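You operate a simulated robot arm through the tools that you are given. There is no shell and no other tool. Be economical: measure what you need, move in short steps, check, and stop when the job is done.

You are at the controls of a simulated two-armed robot. One attempt, no reset.

Task
Pick up the strap from the top of the green table with one hand, pass it to the other hand and put it on the side lane of the roller track.

The check looks at the end state, three seconds after you hand in, the way a careful person would. Anything else that was tipped, shoved, dropped, spilled or broken makes it a failure.

Robot
Two 7-joint arms with two-finger grippers on one trunk, on a base that drives. Base frame: it is fixed to the floor where the robot stands at the start and does not move with it; the origin is under the middle of the robot, x ahead of it, y to its left, z up; the surface under the hand at the start is at about z = 800. Readings come in mm, rad, newtons and seconds.
The left shoulder is at the start at [60, 123, 945], the right one opposite. With the tool pointing down near the work surface each hand reaches from about 360 to 800 mm from the robot's upright axis, wherever it stands, measured 20 degrees to its own side. Places, roughly: side lane of the roller track [-1500, 2400, 700]. Payload 1.47 kg a hand.
Tool frame (each hand has its own): the origin (TCP) lies between the finger pads and is the grasp point; the fingertips stand 16 mm ahead of it; z points along the fingers, y is the line along which they close. Largest opening 87 mm; the body of the gripper starts 55 mm behind the TCP.
Orientation is that of the tool frame in the base frame, as a unit quaternion [x, y, z, w]. With the fingers straight down and closing along the base's y, the tool's x points along the base's -x, its y along +y and its z along -z.

Tools
- The arms move only by the tool nudge_tool. It takes "left_steps", "right_steps" or both (then of equal length, played together; a hand with none holds still); each is a list of rows, each an object (a shift or turn left out is 0, a gripper value left out holds the last) with "dr": the turn, a rotation vector about the tool's x, y, z in rad, a list of three; "slide": the shift along the tool's x, y, z in mm, a list of three; "grip": the finger opening in mm, from 0 to 87. In form: [{"dr": [ax, ay, az], "slide": [x, y, z], "grip": grip}, ...]. A call has 1 to 20 rows; each row shifts and turns the commanded pose from where the row before left it, along the tool's axes as they then stand. A row lasts 0.2 s, in which the tool goes at most 50 mm and 0.15 rad; a call with a longer step from one row to the next is refused whole, and so is a gripper value outside its range. Where a pose cannot be reached the arm comes as near as it can. A force on the tool above 40 N (or 10 N above the force at the start of the call, whichever is more), or a blocked arm, ends the call early, and 0.2 s more pass. The fingers move at their own pace (about 153 mm/s each) and stop on an object; they squeeze with about 28 N. The grip force told is the motor's: it shows also when the fingers shut on nothing. Time passes only in rows, and 0.2 s behind the last, so rows that do not move let the fingers close. It gives the time, the measured TCP pose, the force on the tool (base axes), the opening and the grip force at its end, in the units of the frame above (readings bear some noise), with the torque about the TCP (base axes, N m) and any sound that the robot's microphone picked up.
- Cameras (640 x 400 px; columns grow to the right, rows downward): "scene" is now at [85.6, 18.2, 1499.5]; the picture's right is [0.23, -0.97, 0.00], its down [-0.74, -0.18, -0.65] and it looks along [0.63, 0.15, -0.76] (base axes); focal length 292 px, centre (320, 200). "left" rides on the left gripper at [73, -12, -90] in its tool frame; the picture's right is [0.16, 0.99, 0.00], its down [-0.72, 0.12, -0.68] and it looks along [-0.67, 0.11, 0.73] (tool axes); focal length 247 px, centre (320, 200). "right" rides on the right gripper at [73, 12, -90] in its tool frame; the picture's right is [-0.16, 0.99, 0.00], its down [-0.72, -0.12, -0.68] and it looks along [-0.67, -0.11, 0.73] (tool axes); focal length 247 px, centre (320, 200). There is no depth. A picture from a camera that has moved, and an enlarged one, comes with that camera's place and axes in the base frame and with its lens.
- get_image(camera): a new picture of that camera. No time passes.
- slide_trunk(by): slides the trunk up (or, below 0, down) by that many mm; the arms and the scene camera ride with it, the base frame stays. It gives what a move gives, with no picture.
- drive_base(legs): drives the robot by 1 to 6 legs, each [ahead, left, turn to the left] in mm, mm and rad, along the robot's own axes; the way and the turn of a leg run together, so that a leg with both is an arc; at most 1500 mm and 3.142 rad a leg. The arms and the cameras ride along, it lands a little off, and it stops where it bumps. It gives what a move gives.
- aim_head(pan, tilt): turns the head with the scene camera to pan (to the left, within 2.094 rad either way) and tilt (down, from -0.506 to 1.204), counted from straight ahead of the robot. It gives what a move gives.
- enlarge(camera, box): a new picture of the part [left, top, right, bottom] of that camera's present view, enlarged. No time passes.
- sign_off(): hands the job in; it is judged then, once.

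Work in short steps. Places have to be worked out from the pictures, the camera data and where the tool is seen: move nearer, look again, correct. Check each grasp and each placing, and mend what went wrong. You have 120 turns and 108 pictures in all, those below and enlarged ones among them. Open the grippers and draw the arms clear of the work before you hand the job in, unless the task says otherwise; then end with one line.

The tools are called after "Emit:" as name(argument=value, ...) on one line, values as JSON. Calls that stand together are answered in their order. nudge_tool: Moves the arms, as the interface text tells. Its arguments: {"type":"object","properties":{"left_steps":{"type":"array"},"right_steps":{"type":"array"}},"required":[]} The other tools are called the same way: slide_trunk (by) slides the trunk up or down; drive_base (legs) drives the base; aim_head (pan, tilt) turns the head that bears the scene camera; get_image (camera) takes a picture; enlarge (camera, box) takes an enlarged picture of a part of a camera's view; sign_off () hands the job in.

At the start:

```text
time: 0.0
left_ee_pos: [513.2, 388.2, 1041.9]
left_orientation: [0.0, 1.0, 0.0, 0.001]
left_force: [0.4, 0.2, 0.8]
left_torque: [0.01, 0.0, -0.01]
left_grip_width: 87.2
left_gripper_force: 0.1
right_ee_pos: [457.9, -78.5, 1125.4]
right_orientation: [0.001, 1.0, -0.001, 0.0]
right_force: [-0.4, -1.0, 0.1]
right_torque: [-0.02, 0.05, 0.02]
right_grip_width: 87.0
right_gripper_force: 0.1
trunk travel left (down, up): [-100.0, 130.0]
robot x, y, heading: [1.1, -1.6, -0.001]
head pan, tilt: [0.236, 0.867]
```

scene: 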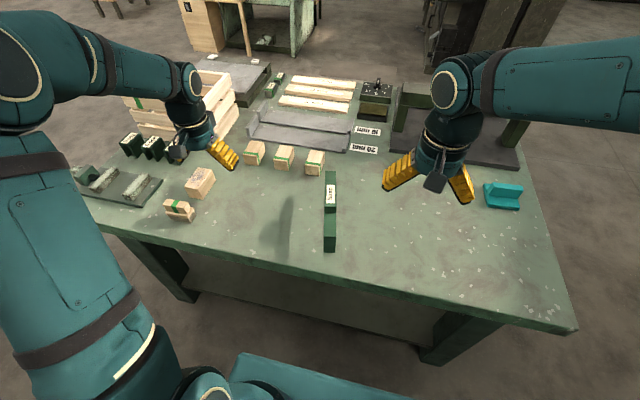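
right: 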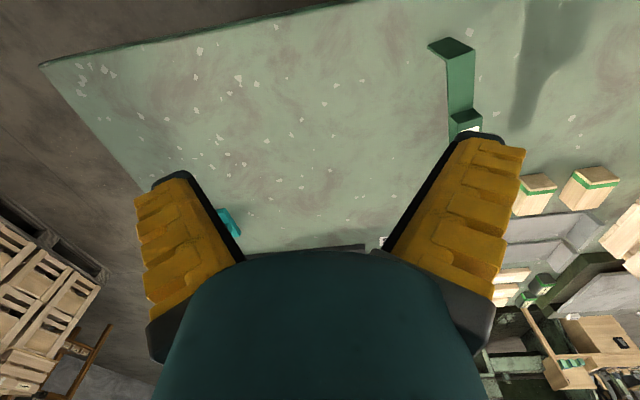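
left: 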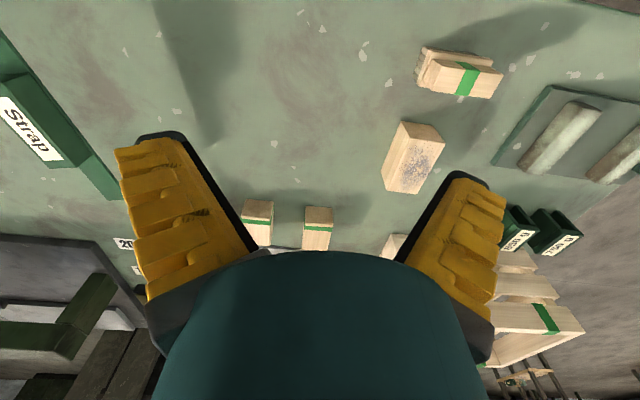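

The strap seems to be the dark green labelled piece near scene pixel (330,210). I take a closer look at it.

Emit:
enlarge(camera="scene", box=[270, 140, 390, 260])

Emit:
enlarge(camera="left", box=[0, 20, 160, 220])

Emit:
enlarge(camera="right", box=[400, 20, 520, 160])

```text
3.33 times, centred on (330, 200) of scene
camera zoom: at [85.6, 18.2, 1499.5], right [0.23, -0.97, 0.0], down [-0.74, -0.18, -0.65], along [0.63, 0.15, -0.76], focal length 972 px, centre (287, 200)
```

zoom: 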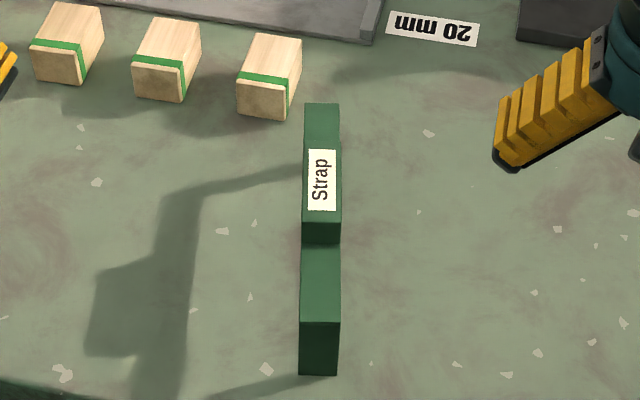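

```text
2.00 times, centred on (80, 120) of left
camera zoom: at [442.2, 376.3, 1130.6], right [-0.16, 0.99, 0.0], down [0.72, 0.12, 0.68], along [0.67, 0.11, -0.73], focal length 494 px, centre (800, 360)
```

zoom: 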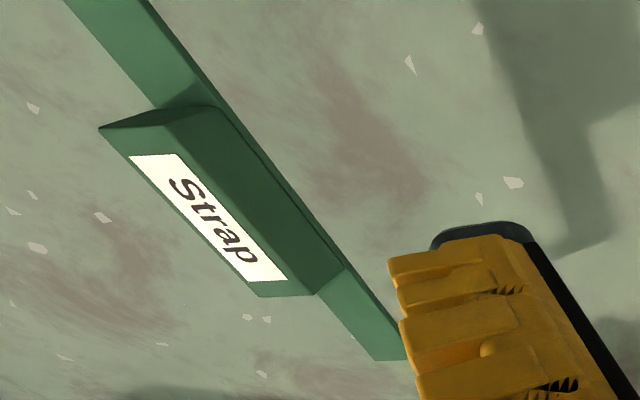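

```text
2.86 times, centred on (460, 90) of right
camera zoom: at [385.8, -69.0, 1213.1], right [0.16, 0.99, 0.0], down [0.72, -0.12, 0.68], along [0.67, -0.11, -0.73], focal length 706 px, centre (-80, 514)
```

zoom: 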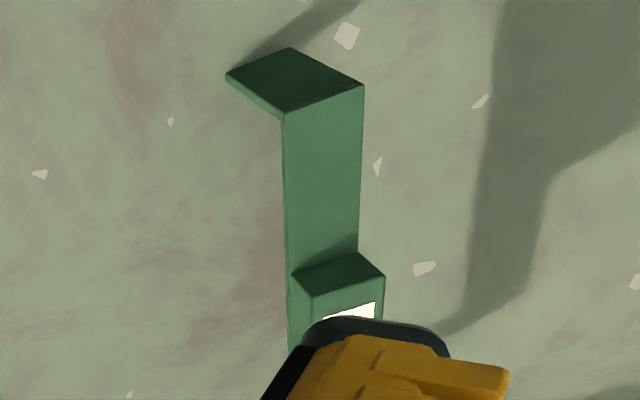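

The strap looks like a bridge-shaped bar: one leg at the near end, top at about z 875, and a labelled block on it. I look toward the destination and turn the left hand to view the strap from the side.

Emit:
aim_head(pan=2.09, tilt=0.35)

Emit:
get_image(camera="scene")

Emit:
enlarge(camera="scene", box=[220, 100, 420, 230])

```text
time: 1.8
left_ee_pos: [514.5, 387.3, 1040.2]
left_orientation: [0.0, 1.0, 0.0, 0.0]
left_force: [-0.3, 0.1, -0.2]
left_torque: [0.03, 0.01, 0.04]
left_grip_width: 87.2
left_gripper_force: 0.1
right_ee_pos: [458.2, -80.4, 1125.1]
right_orientation: [0.0, 1.0, 0.0, -0.001]
right_force: [0.5, 0.4, -0.7]
right_torque: [0.0, 0.02, 0.01]
right_grip_width: 86.9
right_gripper_force: 0.0
trunk travel left (down, up): [-100.0, 130.0]
robot x, y, heading: [0.9, 1.2, 0.002]
head pan, tilt: [2.089, 0.351]
```

```text
101 pictures are left
camera scene: at [-35.7, 81.1, 1544.5], right [0.87, 0.49, 0.0], down [0.17, -0.3, -0.94], along [-0.46, 0.82, -0.34], focal length 292 px, centre (320, 200)
```

scene: 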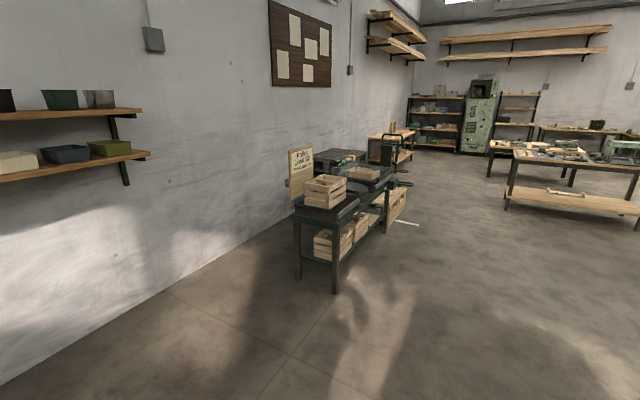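

```text
3.08 times, centred on (320, 165) of scene
camera zoom: at [-35.7, 81.1, 1544.5], right [0.87, 0.49, 0.0], down [0.17, -0.3, -0.94], along [-0.46, 0.82, -0.34], focal length 897 px, centre (320, 308)
```

zoom: 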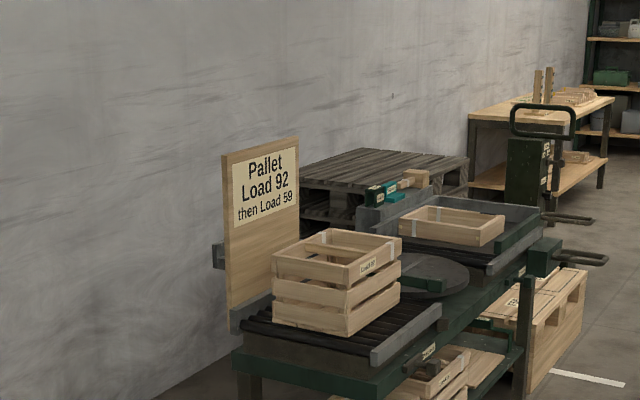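

The destination is the roller track behind me to the left; I'll study it when nearer. Now I turn the left hand so its camera sees the strap sideways.

Emit:
nudge_tool(left_steps=[{"dr": [0, 0, 0.15]}, {"dr": [0, 0, 0.15]}, {"dr": [0, 0, 0.15]}, {"dr": [0, 0, 0.15]}, {"dr": [0, 0, 0.15]}, {"dr": [0, 0, 0.15]}, {"dr": [0, 0, 0.15]}, {"dr": [0, 0, 0.15]}, {"dr": [0, 0, 0.15]}, {"dr": [0, 0, 0.15]}])

Emit:
get_image(camera="left")

Emit:
aim_head(pan=0.2, tilt=0.75)

```text
time: 4.0
left_ee_pos: [514.1, 388.5, 1042.0]
left_orientation: [0.682, 0.731, 0.0, 0.0]
left_force: [0.5, 0.9, -1.1]
left_torque: [-0.01, -0.01, -0.01]
left_grip_width: 87.1
left_gripper_force: 0.0
right_ee_pos: [457.7, -78.9, 1124.1]
right_orientation: [0.0, 1.0, 0.0, 0.0]
right_force: [0.1, 0.9, -0.3]
right_torque: [0.05, 0.02, 0.04]
right_grip_width: 86.8
right_gripper_force: 0.0
trunk travel left (down, up): [-100.0, 130.0]
robot x, y, heading: [1.9, -1.1, 0.008]
head pan, tilt: [2.089, 0.351]
```

```text
99 pictures are left
camera left: at [498.2, 460.2, 1130.8], right [0.97, 0.23, 0.0], down [0.17, -0.71, 0.68], along [0.15, -0.66, -0.73], focal length 247 px, centre (320, 200)
```

left: 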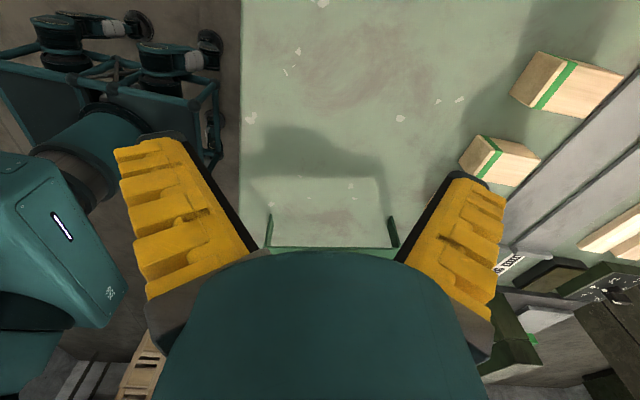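

```text
time: 5.9
left_ee_pos: [513.2, 387.8, 1041.8]
left_orientation: [0.68, 0.733, 0.001, 0.0]
left_force: [0.6, 0.0, 0.1]
left_torque: [-0.03, -0.02, 0.02]
left_grip_width: 87.1
left_gripper_force: 0.1
right_ee_pos: [457.4, -79.6, 1124.1]
right_orientation: [0.0, 1.0, 0.0, 0.0]
right_force: [0.1, 0.4, -0.4]
right_torque: [0.02, -0.01, -0.03]
right_grip_width: 87.2
right_gripper_force: 0.0
trunk travel left (down, up): [-100.0, 130.0]
robot x, y, heading: [2.6, 0.4, 0.004]
head pan, tilt: [0.201, 0.75]
```

The side view shows an inverted-U strap with two thin legs and the block centred on top, centre about (604,113), yaw about 0.22, block top around z 905. I will grip the block's near half with the right hand leaning back, so first I go above it and check.

Emit:
nudge_tool(right_steps=[{"slide": [-20.5, 31.2, 17.5]}, {"slide": [-20.5, 31.2, 17.5]}, {"slide": [-20.5, 31.2, 17.5]}, {"slide": [-20.5, 31.2, 17.5]}, {"slide": [-20.5, 31.2, 17.5]}, {"slide": [-20.5, 31.2, 17.5]}, {"dr": [0, 0, -0.11]}, {"dr": [0, 0, -0.11]}, {"dr": [0, -0.15, 0]}, {"dr": [0, -0.15, 0]}])

Emit:
get_image(camera="right")

Emit:
get_image(camera="left")

Emit:
get_image(camera="scene")

```text
time: 8.1
left_ee_pos: [513.2, 388.7, 1040.7]
left_orientation: [0.681, 0.732, 0.0, 0.0]
left_force: [0.5, 0.1, 1.0]
left_torque: [-0.02, 0.06, 0.04]
left_grip_width: 86.9
left_gripper_force: 0.1
right_ee_pos: [579.9, 107.5, 1018.9]
right_orientation: [-0.108, 0.983, 0.016, 0.15]
right_force: [-0.2, 0.6, -0.5]
right_torque: [-0.03, -0.02, -0.01]
right_grip_width: 86.9
right_gripper_force: 0.1
trunk travel left (down, up): [-100.0, 130.0]
robot x, y, heading: [0.6, -0.5, -0.004]
head pan, tilt: [0.201, 0.75]
```

```text
98 pictures are left
camera right: at [485.1, 96.8, 1082.6], right [-0.07, 1.0, 0.05], down [0.5, -0.01, 0.86], along [0.86, 0.08, -0.5], focal length 247 px, centre (320, 200)
```

right: 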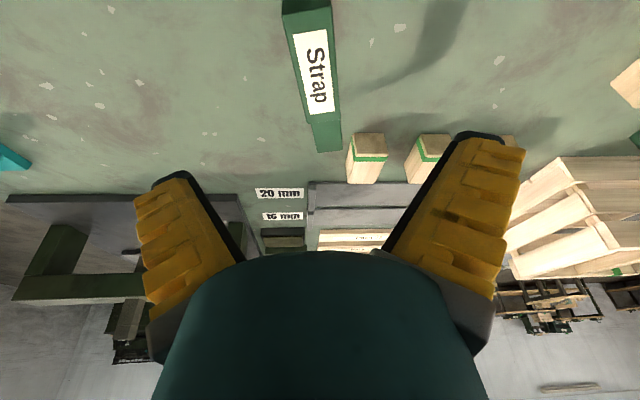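

```text
97 pictures are left
camera left: at [497.9, 460.1, 1130.9], right [0.97, 0.23, 0.0], down [0.17, -0.71, 0.68], along [0.16, -0.66, -0.73], focal length 247 px, centre (320, 200)
```

left: 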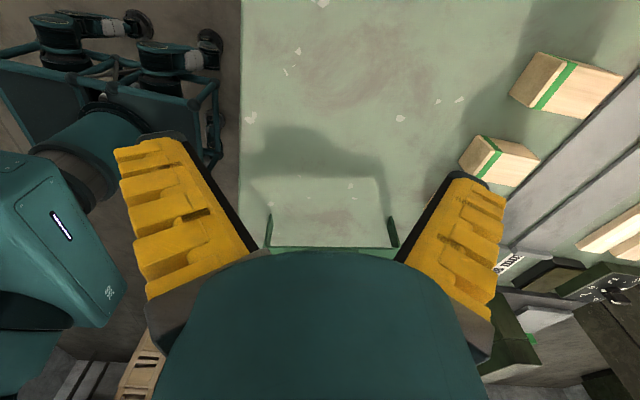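

```text
96 pictures are left
camera scene: at [91.4, 17.0, 1508.9], right [0.2, -0.98, 0.0], down [-0.67, -0.14, -0.73], along [0.72, 0.15, -0.68], focal length 292 px, centre (320, 200)
```

scene: 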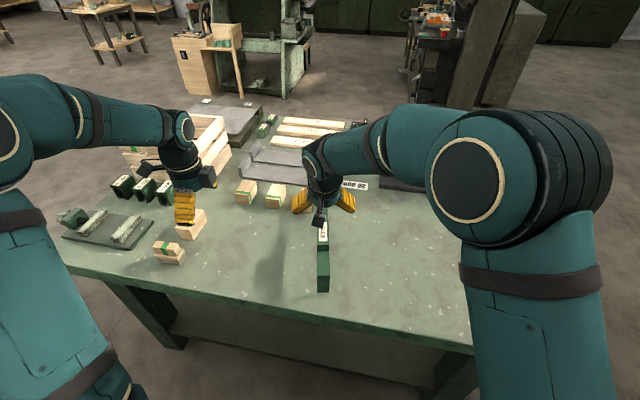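

The block spans roughly x 559–642 with yaw about 0.19, so the hand is nearly aligned. I correct the yaw slightly and descend so the fingers straddle the block.

Emit:
nudge_tool(right_steps=[{"dr": [0, 0, 0.033]}, {"slide": [10.2, -0.5, 30.6]}, {"slide": [10.2, -0.5, 30.6]}, {"slide": [10.2, -0.5, 30.6]}, {"slide": [10.2, -0.5, 30.6]}, {}])

Emit:
get_image(camera="right")

Emit:
enlarge(camera="left", box=[240, 170, 420, 270])

Emit:
enlarge(camera="scene", box=[260, 160, 380, 310])

```text
time: 9.5
left_ee_pos: [513.3, 387.1, 1041.6]
left_orientation: [0.682, 0.732, 0.0, 0.001]
left_force: [0.6, -0.7, -0.1]
left_torque: [0.02, 0.0, 0.0]
left_grip_width: 86.8
left_gripper_force: 0.0
right_ee_pos: [578.1, 106.8, 890.4]
right_orientation: [-0.092, 0.985, 0.019, 0.148]
right_force: [-0.3, 0.6, -0.4]
right_torque: [0.01, 0.0, -0.05]
right_grip_width: 87.0
right_gripper_force: 0.0
trunk travel left (down, up): [-100.0, 130.0]
robot x, y, heading: [-0.8, 0.8, -0.002]
head pan, tilt: [0.201, 0.75]
```

```text
95 pictures are left
camera right: at [482.1, 97.9, 953.9], right [-0.04, 1.0, 0.06], down [0.51, -0.03, 0.86], along [0.86, 0.06, -0.5], focal length 247 px, centre (320, 200)
```

right: 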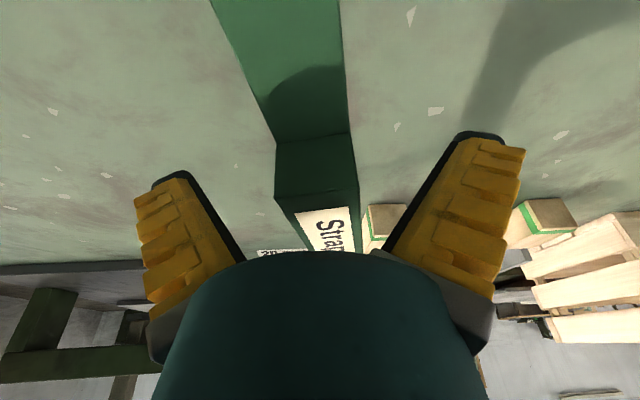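

```text
3.56 times, centred on (330, 220) of left
camera zoom: at [497.9, 459.7, 1131.0], right [0.97, 0.23, 0.0], down [0.17, -0.71, 0.68], along [0.16, -0.66, -0.73], focal length 878 px, centre (284, 129)
```

zoom: 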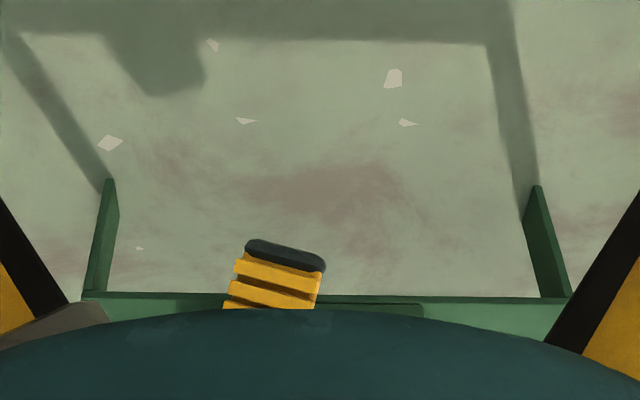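

```text
2.67 times, centred on (320, 235) of scene
camera zoom: at [91.4, 16.6, 1508.9], right [0.2, -0.98, 0.0], down [-0.67, -0.14, -0.73], along [0.72, 0.15, -0.68], focal length 778 px, centre (320, 107)
```

zoom: 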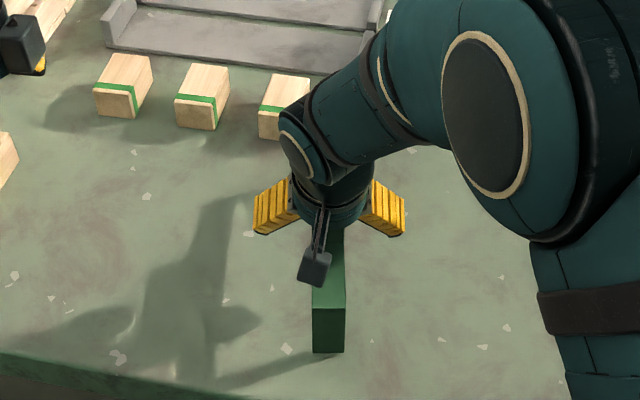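

The fingers straddle the block's near half, with tips just below the plate. I close the right gripper.

Emit:
nudge_tool(right_steps=[{"grip": 0}, {}, {}, {}])

Emit:
get_image(camera="right")

```text
time: 10.5
left_ee_pos: [512.7, 387.5, 1043.4]
left_orientation: [0.682, 0.732, 0.001, 0.0]
left_force: [-0.1, 0.5, -0.2]
left_torque: [-0.02, -0.03, -0.02]
left_grip_width: 87.2
left_gripper_force: 0.2
right_ee_pos: [576.7, 107.0, 891.5]
right_orientation: [-0.093, 0.984, 0.02, 0.15]
right_force: [-0.2, -0.8, 9.3]
right_torque: [-0.1, 0.04, 0.24]
right_grip_width: 25.1
right_gripper_force: 28.2
trunk travel left (down, up): [-100.0, 130.0]
robot x, y, heading: [3.0, 0.8, -0.001]
head pan, tilt: [0.201, 0.75]
```

```text
92 pictures are left
camera right: at [482.0, 98.3, 954.9], right [-0.04, 1.0, 0.06], down [0.5, -0.03, 0.86], along [0.86, 0.06, -0.5], focal length 247 px, centre (320, 200)
```

right: 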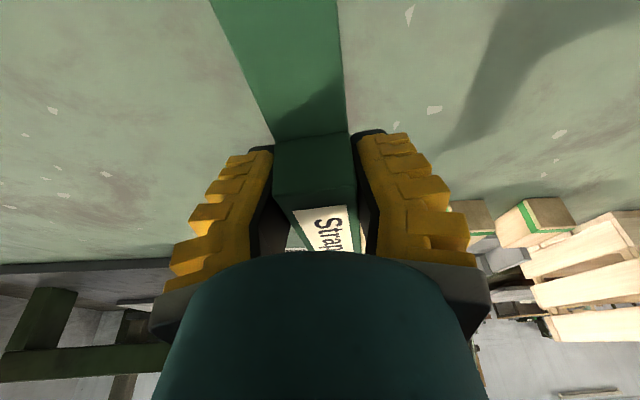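

Held at 25 mm opening with full grip force. I lift straight up about 40 mm and check the load, then continue.

Emit:
nudge_tool(right_steps=[{"slide": [-3, 0, -9.55]}, {"slide": [-3, 0, -9.55]}, {"slide": [-6, 0, -19.1]}, {}])

Emit:
get_image(camera="left")

```text
time: 11.5
left_ee_pos: [513.8, 387.6, 1041.0]
left_orientation: [0.681, 0.732, 0.0, 0.0]
left_force: [-1.0, 0.6, -1.6]
left_torque: [0.02, 0.03, -0.02]
left_grip_width: 87.0
left_gripper_force: 0.1
right_ee_pos: [578.1, 107.1, 929.8]
right_orientation: [-0.093, 0.985, 0.019, 0.147]
right_force: [-0.7, 0.9, -1.4]
right_torque: [0.02, 0.02, 0.0]
right_grip_width: 23.6
right_gripper_force: 27.5
trunk travel left (down, up): [-100.0, 130.0]
robot x, y, heading: [0.7, 1.8, -0.0]
head pan, tilt: [0.201, 0.75]
```

```text
91 pictures are left
camera left: at [498.4, 460.0, 1130.7], right [0.97, 0.23, 0.0], down [0.17, -0.71, 0.68], along [0.16, -0.66, -0.73], focal length 247 px, centre (320, 200)
```

left: 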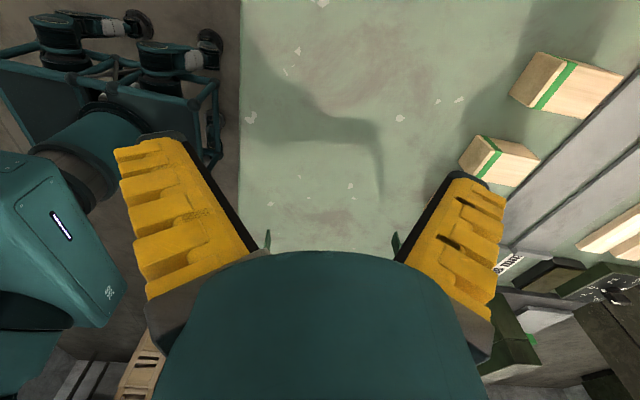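

The strap lifted cleanly, light and level. I raise it to about z 1050 and turn it 1.35 rad to the left so that its length lies across, with the far end toward the left hand.

Emit:
nudge_tool(right_steps=[{"slide": [-11.8, 0, -38.2]}, {"slide": [-11.8, 0, -38.2]}, {"slide": [-11.8, 0, -38.2]}, {"dr": [-0.0443, 0, -0.1432]}, {"dr": [-0.0443, 0, -0.1432]}, {"dr": [-0.0443, 0, -0.1432]}, {"dr": [-0.0443, 0, -0.1432]}, {"dr": [-0.0443, 0, -0.1432]}, {"dr": [-0.0443, 0, -0.1432]}, {"dr": [-0.0443, 0, -0.1432]}, {"dr": [-0.0443, 0, -0.1432]}, {"dr": [-0.0443, 0, -0.1432]}, {}])

Emit:
get_image(camera="right")

Emit:
get_image(camera="left")

Emit:
get_image(camera="scene")

```text
time: 14.3
left_ee_pos: [513.3, 386.9, 1041.1]
left_orientation: [0.682, 0.732, 0.0, 0.001]
left_force: [0.5, -0.2, -0.1]
left_torque: [-0.02, 0.01, -0.02]
left_grip_width: 87.2
left_gripper_force: 0.1
right_ee_pos: [577.9, 104.9, 1049.6]
right_orientation: [-0.688, 0.71, 0.108, 0.11]
right_force: [0.5, -1.3, -2.2]
right_torque: [-0.04, -0.02, 0.0]
right_grip_width: 23.5
right_gripper_force: 28.4
trunk travel left (down, up): [-100.0, 130.0]
robot x, y, heading: [-1.9, 0.4, -0.0]
head pan, tilt: [0.201, 0.75]
```

```text
90 pictures are left
camera right: at [564.8, 7.9, 1112.8], right [-0.98, 0.18, 0.05], down [0.13, 0.48, 0.87], along [0.13, 0.86, -0.49], focal length 247 px, centre (320, 200)
```

right: 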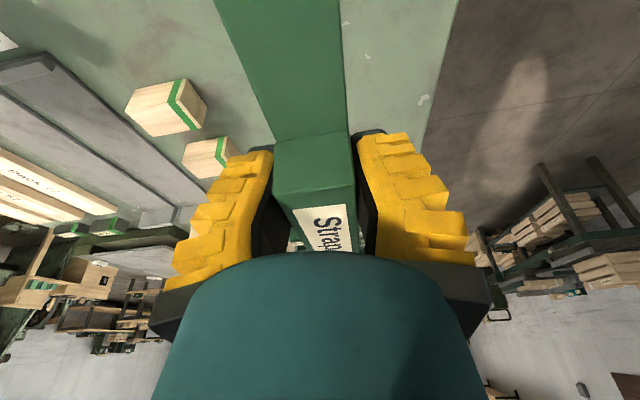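

```text
89 pictures are left
camera left: at [498.0, 459.9, 1130.9], right [0.97, 0.23, 0.0], down [0.17, -0.71, 0.68], along [0.16, -0.66, -0.73], focal length 247 px, centre (320, 200)
```

left: 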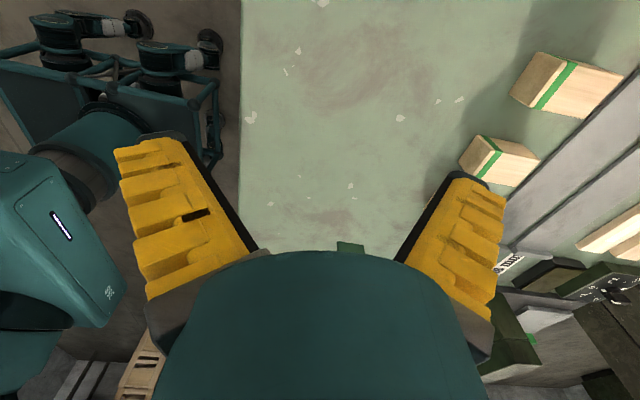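

```text
88 pictures are left
camera scene: at [91.5, 16.8, 1508.8], right [0.2, -0.98, 0.0], down [-0.67, -0.14, -0.73], along [0.72, 0.15, -0.68], focal length 292 px, centre (320, 200)
```

scene: 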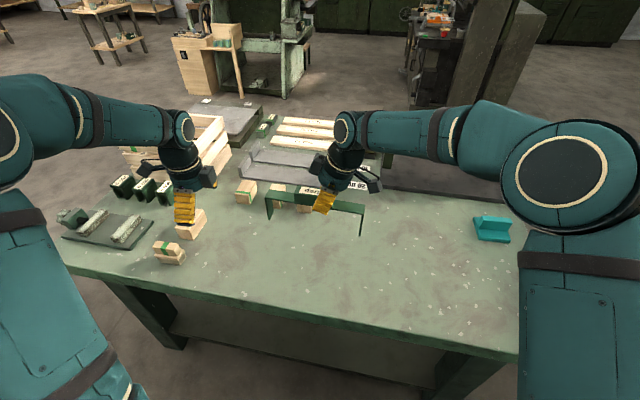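

The strap now lies crosswise, hanging level. I tilt the left hand outward and bring it to a standoff above the block's left half.

Emit:
nudge_tool(left_steps=[{"dr": [0, 0, 0.1]}, {"dr": [0, -0.15, 0]}, {"dr": [0, -0.15, 0]}, {"slide": [-11.2, 0, -36.1]}, {"slide": [-11.2, 0, -36.1]}, {"slide": [-11.2, 0, -36.1]}, {"slide": [-37.7, 14.6, 11.7]}, {"slide": [-37.7, 14.6, 11.7]}, {"slide": [-37.7, 14.6, 11.7]}, {"slide": [-37.7, 14.6, 11.7]}, {"slide": [-37.7, 14.6, 11.7]}, {}])

Emit:
get_image(camera="left")

Emit:
get_image(camera="scene")

```text
time: 16.9
left_ee_pos: [579.7, 189.9, 1155.3]
left_orientation: [0.709, 0.69, -0.107, 0.105]
left_force: [0.7, 0.9, 0.7]
left_torque: [-0.01, 0.01, 0.01]
left_grip_width: 87.0
left_gripper_force: 0.1
right_ee_pos: [579.1, 105.7, 1050.4]
right_orientation: [-0.687, 0.71, 0.108, 0.11]
right_force: [-0.4, 1.0, -1.1]
right_torque: [-0.03, 0.03, 0.01]
right_grip_width: 23.3
right_gripper_force: 28.2
trunk travel left (down, up): [-100.0, 130.0]
robot x, y, heading: [-0.8, -1.2, -0.005]
head pan, tilt: [0.201, 0.75]
```

```text
87 pictures are left
camera left: at [572.2, 285.7, 1219.6], right [0.99, 0.12, -0.05], down [0.1, -0.49, 0.86], along [0.08, -0.86, -0.5], focal length 247 px, centre (320, 200)
```

left: 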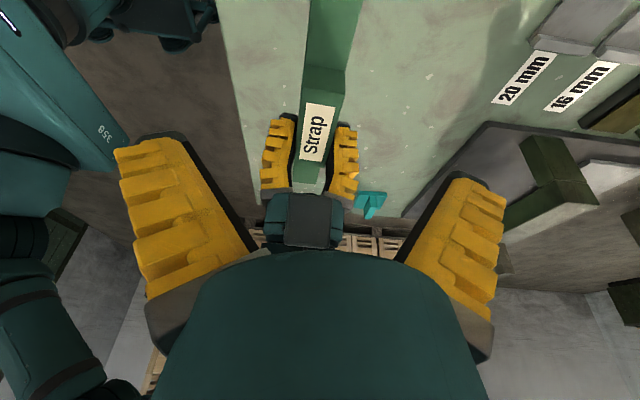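

```text
86 pictures are left
camera scene: at [91.3, 17.4, 1508.9], right [0.2, -0.98, 0.0], down [-0.67, -0.14, -0.73], along [0.72, 0.15, -0.68], focal length 292 px, centre (320, 200)
```

scene: 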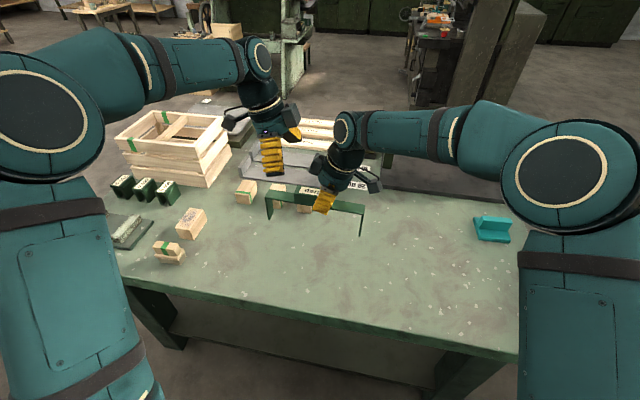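

The block's left end is at about y 189, so gripping near y 160 is clear of the right fingers. I advance along the left fingers most of the way and check.

Emit:
nudge_tool(left_steps=[{"slide": [1, 0, 27.5]}, {"slide": [1, 0, 27.5]}, {"slide": [1, 0, 20]}, {}])

Emit:
get_image(camera="left")

Emit:
enlarge(camera="scene", box=[200, 60, 420, 250])

```text
time: 17.9
left_ee_pos: [580.2, 170.6, 1082.5]
left_orientation: [0.709, 0.689, -0.108, 0.104]
left_force: [0.0, -0.7, 0.6]
left_torque: [0.0, 0.0, 0.06]
left_grip_width: 86.9
left_gripper_force: 0.1
right_ee_pos: [577.8, 104.8, 1050.1]
right_orientation: [-0.687, 0.71, 0.108, 0.111]
right_force: [-0.3, -0.2, -1.3]
right_torque: [-0.04, 0.0, -0.01]
right_grip_width: 23.3
right_gripper_force: 27.4
trunk travel left (down, up): [-100.0, 130.0]
robot x, y, heading: [1.6, 2.9, -0.002]
head pan, tilt: [0.201, 0.75]
```

```text
85 pictures are left
camera left: at [572.3, 266.4, 1145.3], right [0.99, 0.12, -0.05], down [0.1, -0.49, 0.86], along [0.08, -0.86, -0.5], focal length 247 px, centre (320, 200)
```

left: 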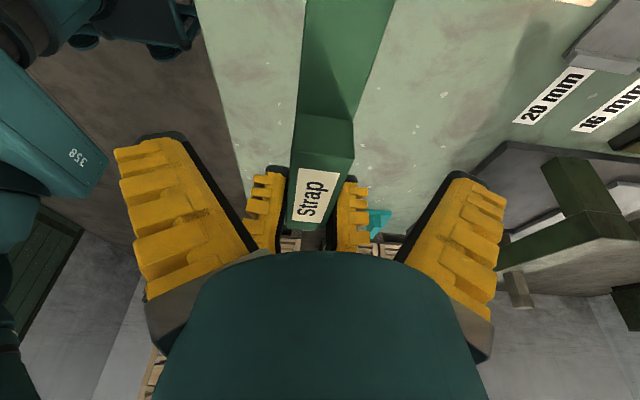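

```text
2.11 times, centred on (310, 155) of scene
camera zoom: at [91.5, 16.7, 1508.9], right [0.2, -0.98, 0.0], down [-0.67, -0.14, -0.73], along [0.72, 0.15, -0.68], focal length 614 px, centre (341, 295)
```

zoom: 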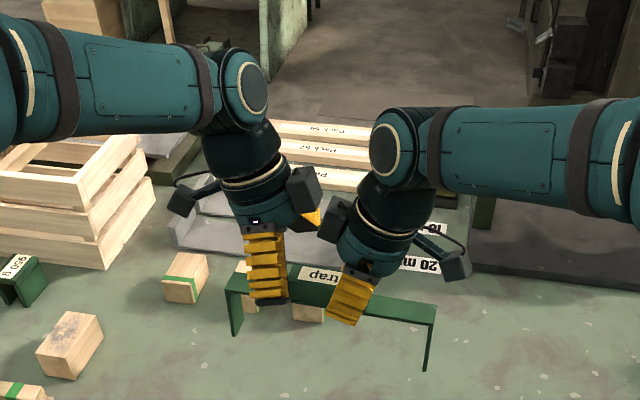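

The small boxes on the facing sides of both wrists would come very close if I kept going. I tilt the left hand a further 0.4 rad outward about its grasp point, then look again before descending.

Emit:
nudge_tool(left_steps=[{"dr": [0, -0.15, 0]}, {"dr": [0, -0.15, 0]}, {"dr": [0, -0.1, 0]}, {}])

Emit:
enlarge(camera="scene", box=[200, 60, 420, 250])

Emit:
get_image(camera="left")

```text
time: 18.9
left_ee_pos: [581.1, 169.2, 1082.0]
left_orientation: [0.674, 0.655, -0.246, 0.239]
left_force: [0.1, 0.7, -0.6]
left_torque: [-0.02, 0.04, 0.0]
left_grip_width: 87.0
left_gripper_force: 0.1
right_ee_pos: [577.6, 104.9, 1051.1]
right_orientation: [-0.687, 0.71, 0.109, 0.111]
right_force: [0.4, -0.9, -1.0]
right_torque: [0.0, 0.01, -0.01]
right_grip_width: 23.7
right_gripper_force: 28.0
trunk travel left (down, up): [-100.0, 130.0]
robot x, y, heading: [1.6, 0.4, 0.003]
head pan, tilt: [0.201, 0.75]
```

```text
2.11 times, centred on (310, 155) of scene
camera zoom: at [91.6, 16.4, 1508.9], right [0.2, -0.98, 0.0], down [-0.67, -0.14, -0.73], along [0.72, 0.15, -0.68], focal length 614 px, centre (341, 295)
```

zoom: 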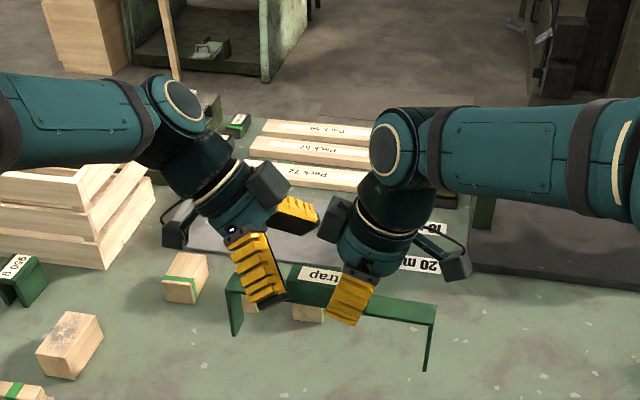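

```text
82 pictures are left
camera left: at [573.3, 282.5, 1103.2], right [0.99, 0.09, -0.1], down [0.11, -0.12, 0.99], along [0.08, -0.99, -0.13], focal length 247 px, centre (320, 200)
```

left: 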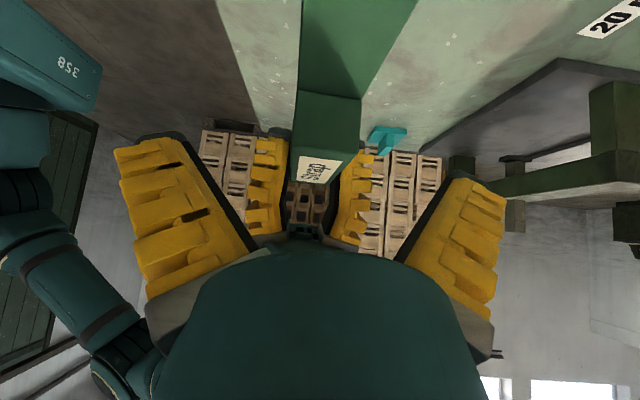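

Now there is about 30 mm between the wrist boxes. I descend straight down 31 mm so the left fingers straddle the block at the same height as the right hand.

Emit:
nudge_tool(left_steps=[{"slide": [10, -1, 11.85]}, {"slide": [10, -1, 11.85]}, {}])

Emit:
enlarge(camera="scene", box=[200, 60, 420, 250])

Emit:
get_image(camera="left")

```text
time: 19.7
left_ee_pos: [580.0, 168.6, 1050.9]
left_orientation: [0.673, 0.655, -0.246, 0.239]
left_force: [-0.1, 0.2, 0.0]
left_torque: [0.0, 0.03, 0.03]
left_grip_width: 86.9
left_gripper_force: 0.0
right_ee_pos: [578.1, 105.5, 1051.0]
right_orientation: [-0.686, 0.711, 0.109, 0.11]
right_force: [-0.2, 0.5, -0.8]
right_torque: [-0.01, 0.0, -0.03]
right_grip_width: 23.0
right_gripper_force: 28.1
trunk travel left (down, up): [-100.0, 130.0]
robot x, y, heading: [-0.3, -0.9, -0.003]
head pan, tilt: [0.201, 0.75]
```

```text
2.11 times, centred on (310, 155) of scene
camera zoom: at [91.6, 16.6, 1508.8], right [0.2, -0.98, 0.0], down [-0.67, -0.14, -0.73], along [0.72, 0.15, -0.68], focal length 614 px, centre (341, 295)
```

zoom: 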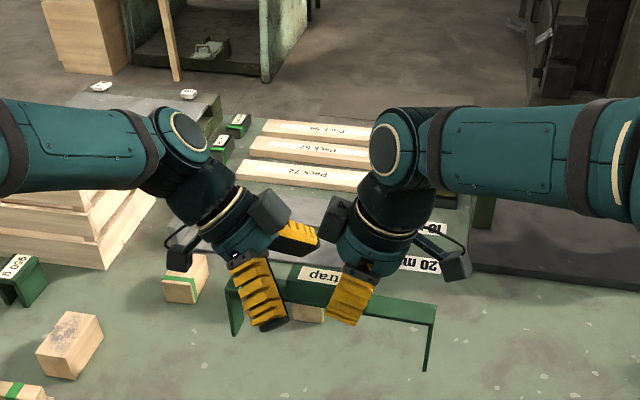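

```text
80 pictures are left
camera left: at [571.3, 282.9, 1072.4], right [0.99, 0.09, -0.1], down [0.11, -0.12, 0.99], along [0.08, -0.99, -0.13], focal length 247 px, centre (320, 200)
```

left: 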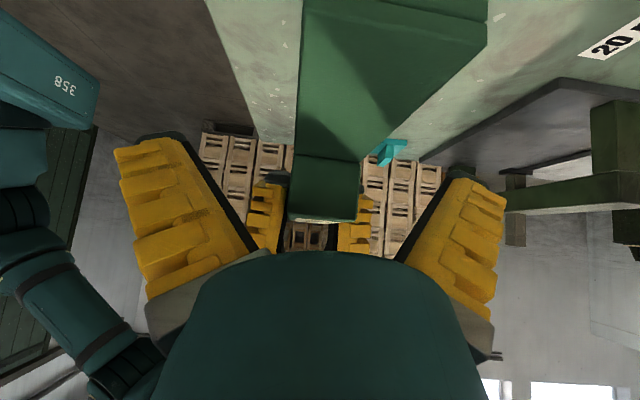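

The left fingers straddle the block evenly. I close the left gripper.

Emit:
nudge_tool(left_steps=[{"grip": 0}, {}, {}, {}])

Emit:
get_image(camera="left")

```text
time: 20.7
left_ee_pos: [580.0, 169.4, 1052.2]
left_orientation: [0.673, 0.655, -0.245, 0.24]
left_force: [12.3, 5.8, 1.7]
left_torque: [-0.01, 0.07, 0.31]
left_grip_width: 24.6
left_gripper_force: 28.2
right_ee_pos: [577.6, 105.7, 1049.0]
right_orientation: [-0.688, 0.71, 0.109, 0.109]
right_force: [-12.5, -4.7, -3.4]
right_torque: [-0.12, -0.06, 0.41]
right_grip_width: 23.5
right_gripper_force: 28.0
trunk travel left (down, up): [-100.0, 130.0]
robot x, y, heading: [-1.0, -1.8, -0.003]
head pan, tilt: [0.201, 0.75]
```

```text
79 pictures are left
camera left: at [571.8, 283.6, 1072.8], right [0.99, 0.1, -0.1], down [0.11, -0.12, 0.99], along [0.08, -0.99, -0.13], focal length 247 px, centre (320, 200)
```

left: 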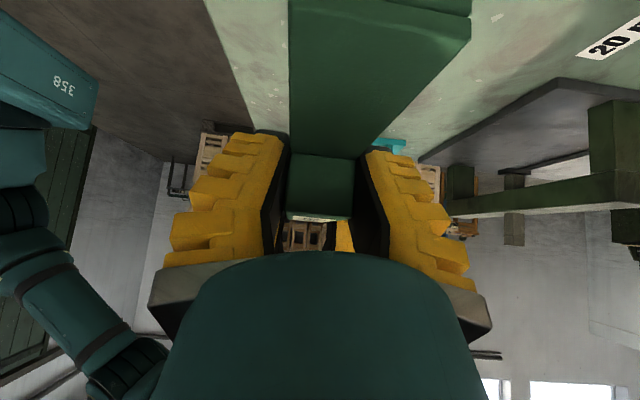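

Both hands hold the block with opposing forces, so the left grip is firm. I open the right gripper and draw it back along its fingers.

Emit:
nudge_tool(right_steps=[{"grip": 87}, {}, {}, {"slide": [0, 0, -20]}, {"slide": [0, 0, -30]}, {"slide": [0, 0, -40]}, {"slide": [30, 0, -40]}, {}])

Emit:
get_image(camera="scene")

Emit:
get_image(camera="left")

```text
time: 22.5
left_ee_pos: [578.8, 169.4, 1050.2]
left_orientation: [0.674, 0.655, -0.245, 0.238]
left_force: [-0.5, -0.3, -0.6]
left_torque: [0.04, 0.01, 0.01]
left_grip_width: 23.3
left_gripper_force: 28.0
right_ee_pos: [577.7, 38.1, 1165.2]
right_orientation: [-0.687, 0.71, 0.109, 0.11]
right_force: [-0.5, -0.2, 0.4]
right_torque: [0.01, 0.01, 0.0]
right_grip_width: 87.0
right_gripper_force: 0.0
trunk travel left (down, up): [-100.0, 130.0]
robot x, y, heading: [-2.3, 0.7, 0.002]
head pan, tilt: [0.201, 0.75]
```

```text
78 pictures are left
camera scene: at [92.2, 17.8, 1508.7], right [0.2, -0.98, 0.0], down [-0.67, -0.14, -0.73], along [0.72, 0.15, -0.68], focal length 292 px, centre (320, 200)
```

scene: 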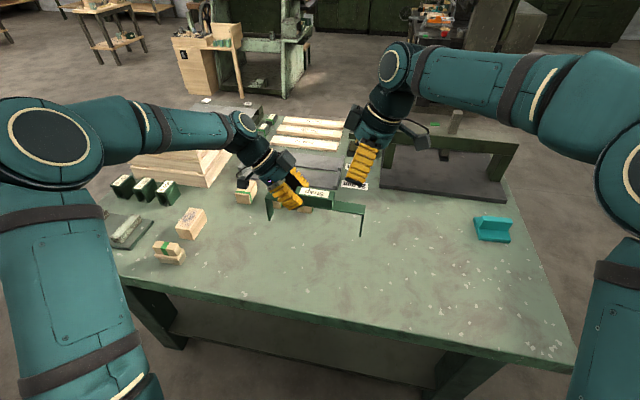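

```text
77 pictures are left
camera left: at [571.7, 284.1, 1072.0], right [0.99, 0.09, -0.1], down [0.11, -0.12, 0.99], along [0.08, -0.99, -0.13], focal length 247 px, centre (320, 200)
```

left: 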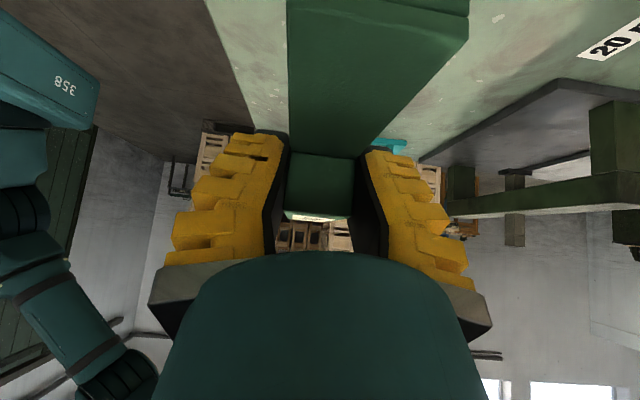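

The left hand holds the strap alone, and it is level. I back away from the table by 600 mm and look toward the roller track.

Emit:
drive_base(legs=[[-600, 0, 0], [0, 0, 1.2]])

Emit:
aim_head(pan=0.85, tilt=0.3)

Emit:
get_image(camera="scene")

```text
time: 28.9
left_ee_pos: [-552.2, 600.4, 1050.5]
left_orientation: [0.187, 0.921, -0.069, 0.336]
left_force: [-0.1, -0.2, 0.5]
left_torque: [0.02, 0.03, 0.01]
left_grip_width: 23.7
left_gripper_force: 27.8
right_ee_pos: [-430.6, 550.9, 1163.0]
right_orientation: [0.968, -0.199, -0.152, -0.03]
right_force: [-1.1, -0.3, 0.7]
right_torque: [0.04, -0.04, 0.04]
right_grip_width: 86.9
right_gripper_force: 0.0
trunk travel left (down, up): [-100.0, 130.0]
robot x, y, heading: [-600.8, 1.4, 1.197]
head pan, tilt: [0.201, 0.75]
```

```text
time: 29.9
left_ee_pos: [-552.7, 600.9, 1051.1]
left_orientation: [0.187, 0.921, -0.068, 0.336]
left_force: [-0.4, 0.2, -0.3]
left_torque: [0.03, 0.07, 0.03]
left_grip_width: 23.4
left_gripper_force: 28.2
right_ee_pos: [-429.9, 550.5, 1164.2]
right_orientation: [0.968, -0.199, -0.152, -0.03]
right_force: [-0.6, 0.1, 0.2]
right_torque: [-0.01, 0.01, 0.01]
right_grip_width: 86.8
right_gripper_force: 0.1
trunk travel left (down, up): [-100.0, 130.0]
robot x, y, heading: [-604.4, 1.8, 1.199]
head pan, tilt: [0.85, 0.3]
```

```text
76 pictures are left
camera scene: at [-643.3, 92.6, 1549.1], right [0.89, 0.46, 0.0], down [0.14, -0.26, -0.96], along [-0.44, 0.85, -0.3], focal length 292 px, centre (320, 200)
```

scene: 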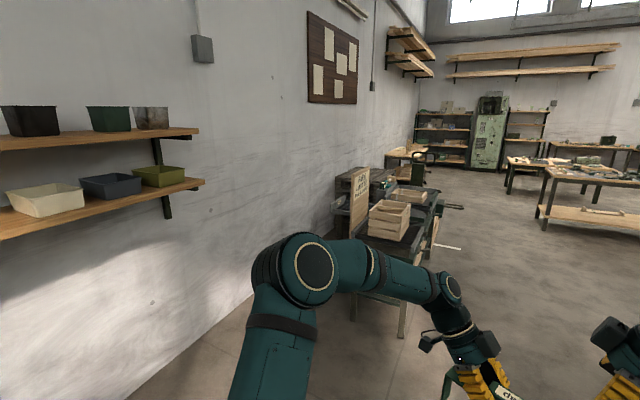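

I look closer at the roller track from here.

Emit:
enlarge(camera="scene", box=[325, 145, 465, 255])

```text
3.64 times, centred on (395, 200) of scene
camera zoom: at [-643.3, 92.6, 1549.1], right [0.89, 0.46, 0.0], down [0.14, -0.26, -0.96], along [-0.44, 0.85, -0.3], focal length 1060 px, centre (47, 200)
```

zoom: 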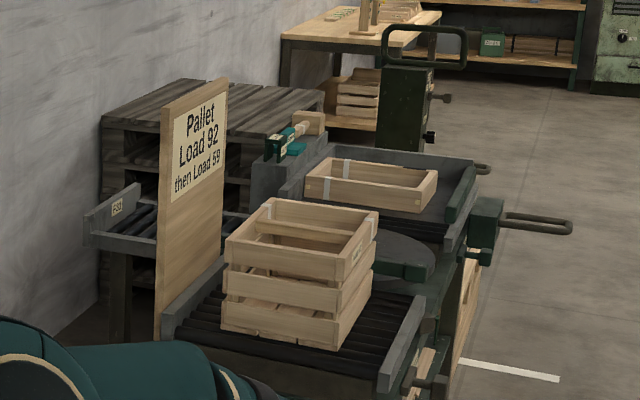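

The side lane is the narrow roller branch behind the sign board, running toward the wall at about y 2400, x −1350 to −1680. I need the space between wall and main track, so I look at my right arm's outline and the gap by the wall.

Emit:
aim_head(pan=-0.9, tilt=0.8)

Emit:
get_image(camera="scene")

Emit:
aim_head(pan=1.1, tilt=0.6)

Emit:
get_image(camera="scene")

```text
time: 31.7
left_ee_pos: [-551.5, 600.7, 1050.9]
left_orientation: [0.186, 0.921, -0.068, 0.336]
left_force: [-0.7, -0.8, -0.1]
left_torque: [0.04, 0.04, 0.01]
left_grip_width: 23.4
left_gripper_force: 28.0
right_ee_pos: [-430.1, 551.2, 1164.8]
right_orientation: [0.968, -0.198, -0.152, -0.029]
right_force: [0.1, 0.3, 0.2]
right_torque: [0.04, -0.01, 0.02]
right_grip_width: 86.7
right_gripper_force: 0.1
trunk travel left (down, up): [-100.0, 130.0]
robot x, y, heading: [-606.6, -0.7, 1.201]
head pan, tilt: [-0.901, 0.799]
```

```text
74 pictures are left
camera scene: at [-523.2, 33.5, 1504.8], right [0.29, -0.96, 0.0], down [-0.68, -0.21, -0.7], along [0.67, 0.21, -0.72], focal length 292 px, centre (320, 200)
```

scene: 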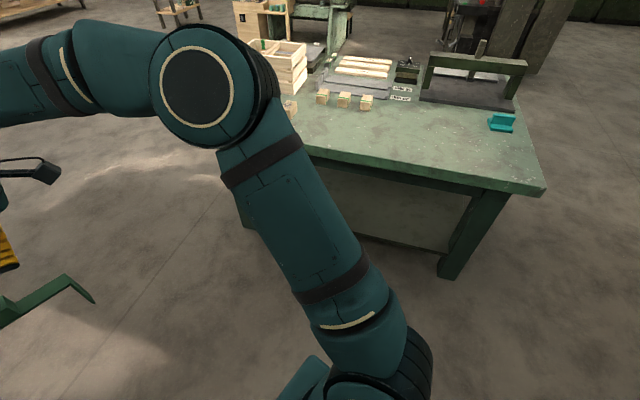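

```text
time: 33.6
left_ee_pos: [-552.5, 601.7, 1050.9]
left_orientation: [0.187, 0.92, -0.07, 0.337]
left_force: [0.8, 0.2, 1.0]
left_torque: [0.05, 0.04, 0.03]
left_grip_width: 23.7
left_gripper_force: 28.5
right_ee_pos: [-430.5, 550.4, 1163.8]
right_orientation: [0.968, -0.2, -0.152, -0.03]
right_force: [0.3, -0.1, -0.4]
right_torque: [0.01, 0.03, 0.03]
right_grip_width: 86.9
right_gripper_force: 0.1
trunk travel left (down, up): [-100.0, 130.0]
robot x, y, heading: [-605.2, 2.0, 1.198]
head pan, tilt: [1.1, 0.6]
```

```text
73 pictures are left
camera scene: at [-659.1, 75.7, 1521.7], right [0.75, 0.67, 0.0], down [0.38, -0.42, -0.83], along [-0.55, 0.62, -0.56], focal length 292 px, centre (320, 200)
```

scene: 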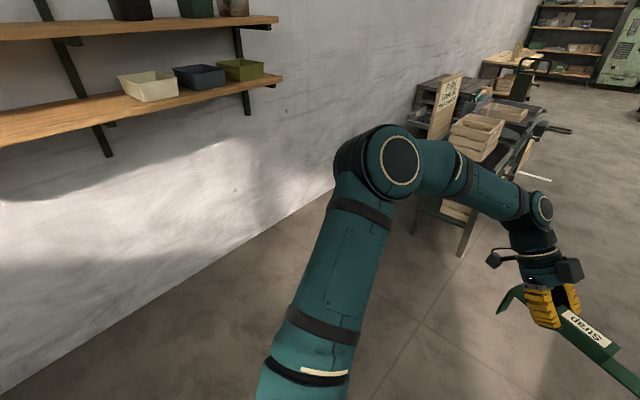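

My elbows are high (z≈1350) and extend only about 320 mm sideways, above the sign's top (~1150), and the gap between wall (x≈−2190) and main track (x≈−1270) is wide enough. I drive diagonally to about (−1600, 1300).

Emit:
drive_base(legs=[[425, 698, 0], [425, 698, 0]])

Emit:
aim_head(pan=0.1, tilt=0.5)

Emit:
get_image(camera="scene")

```text
time: 46.3
left_ee_pos: [-1536.6, 1901.5, 1052.2]
left_orientation: [0.187, 0.921, -0.069, 0.336]
left_force: [-0.2, 0.3, -0.8]
left_torque: [0.03, 0.01, 0.02]
left_grip_width: 23.6
left_gripper_force: 27.9
right_ee_pos: [-1415.1, 1849.9, 1163.9]
right_orientation: [0.967, -0.201, -0.152, -0.029]
right_force: [-0.5, -0.4, -0.2]
right_torque: [0.0, -0.01, -0.02]
right_grip_width: 86.9
right_gripper_force: 0.1
trunk travel left (down, up): [-100.0, 130.0]
robot x, y, heading: [-1589.0, 1298.9, 1.197]
head pan, tilt: [1.1, 0.6]
```

```text
time: 47.6
left_ee_pos: [-1537.2, 1901.0, 1050.1]
left_orientation: [0.188, 0.92, -0.069, 0.336]
left_force: [-0.3, -1.1, 0.9]
left_torque: [0.08, 0.05, -0.02]
left_grip_width: 23.5
left_gripper_force: 28.0
right_ee_pos: [-1415.3, 1851.3, 1165.4]
right_orientation: [0.967, -0.201, -0.152, -0.03]
right_force: [-0.2, 0.0, 0.7]
right_torque: [0.02, 0.0, 0.02]
right_grip_width: 86.9
right_gripper_force: 0.1
trunk travel left (down, up): [-100.0, 130.0]
robot x, y, heading: [-1594.1, 1302.1, 1.191]
head pan, tilt: [0.099, 0.499]
```

```text
72 pictures are left
camera scene: at [-1562.9, 1397.8, 1530.8], right [0.96, -0.27, 0.0], down [-0.13, -0.46, -0.88], along [0.24, 0.84, -0.48], focal length 292 px, centre (320, 200)
```

scene: 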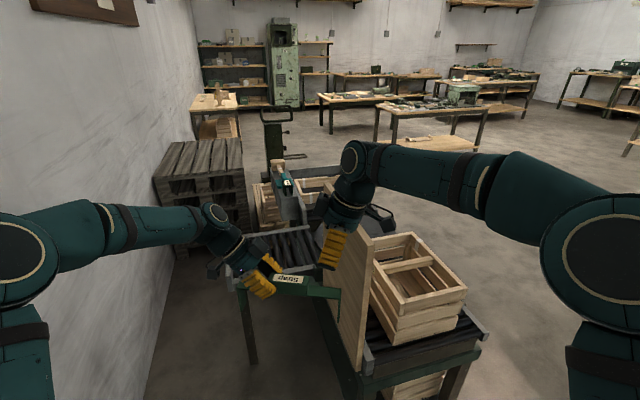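

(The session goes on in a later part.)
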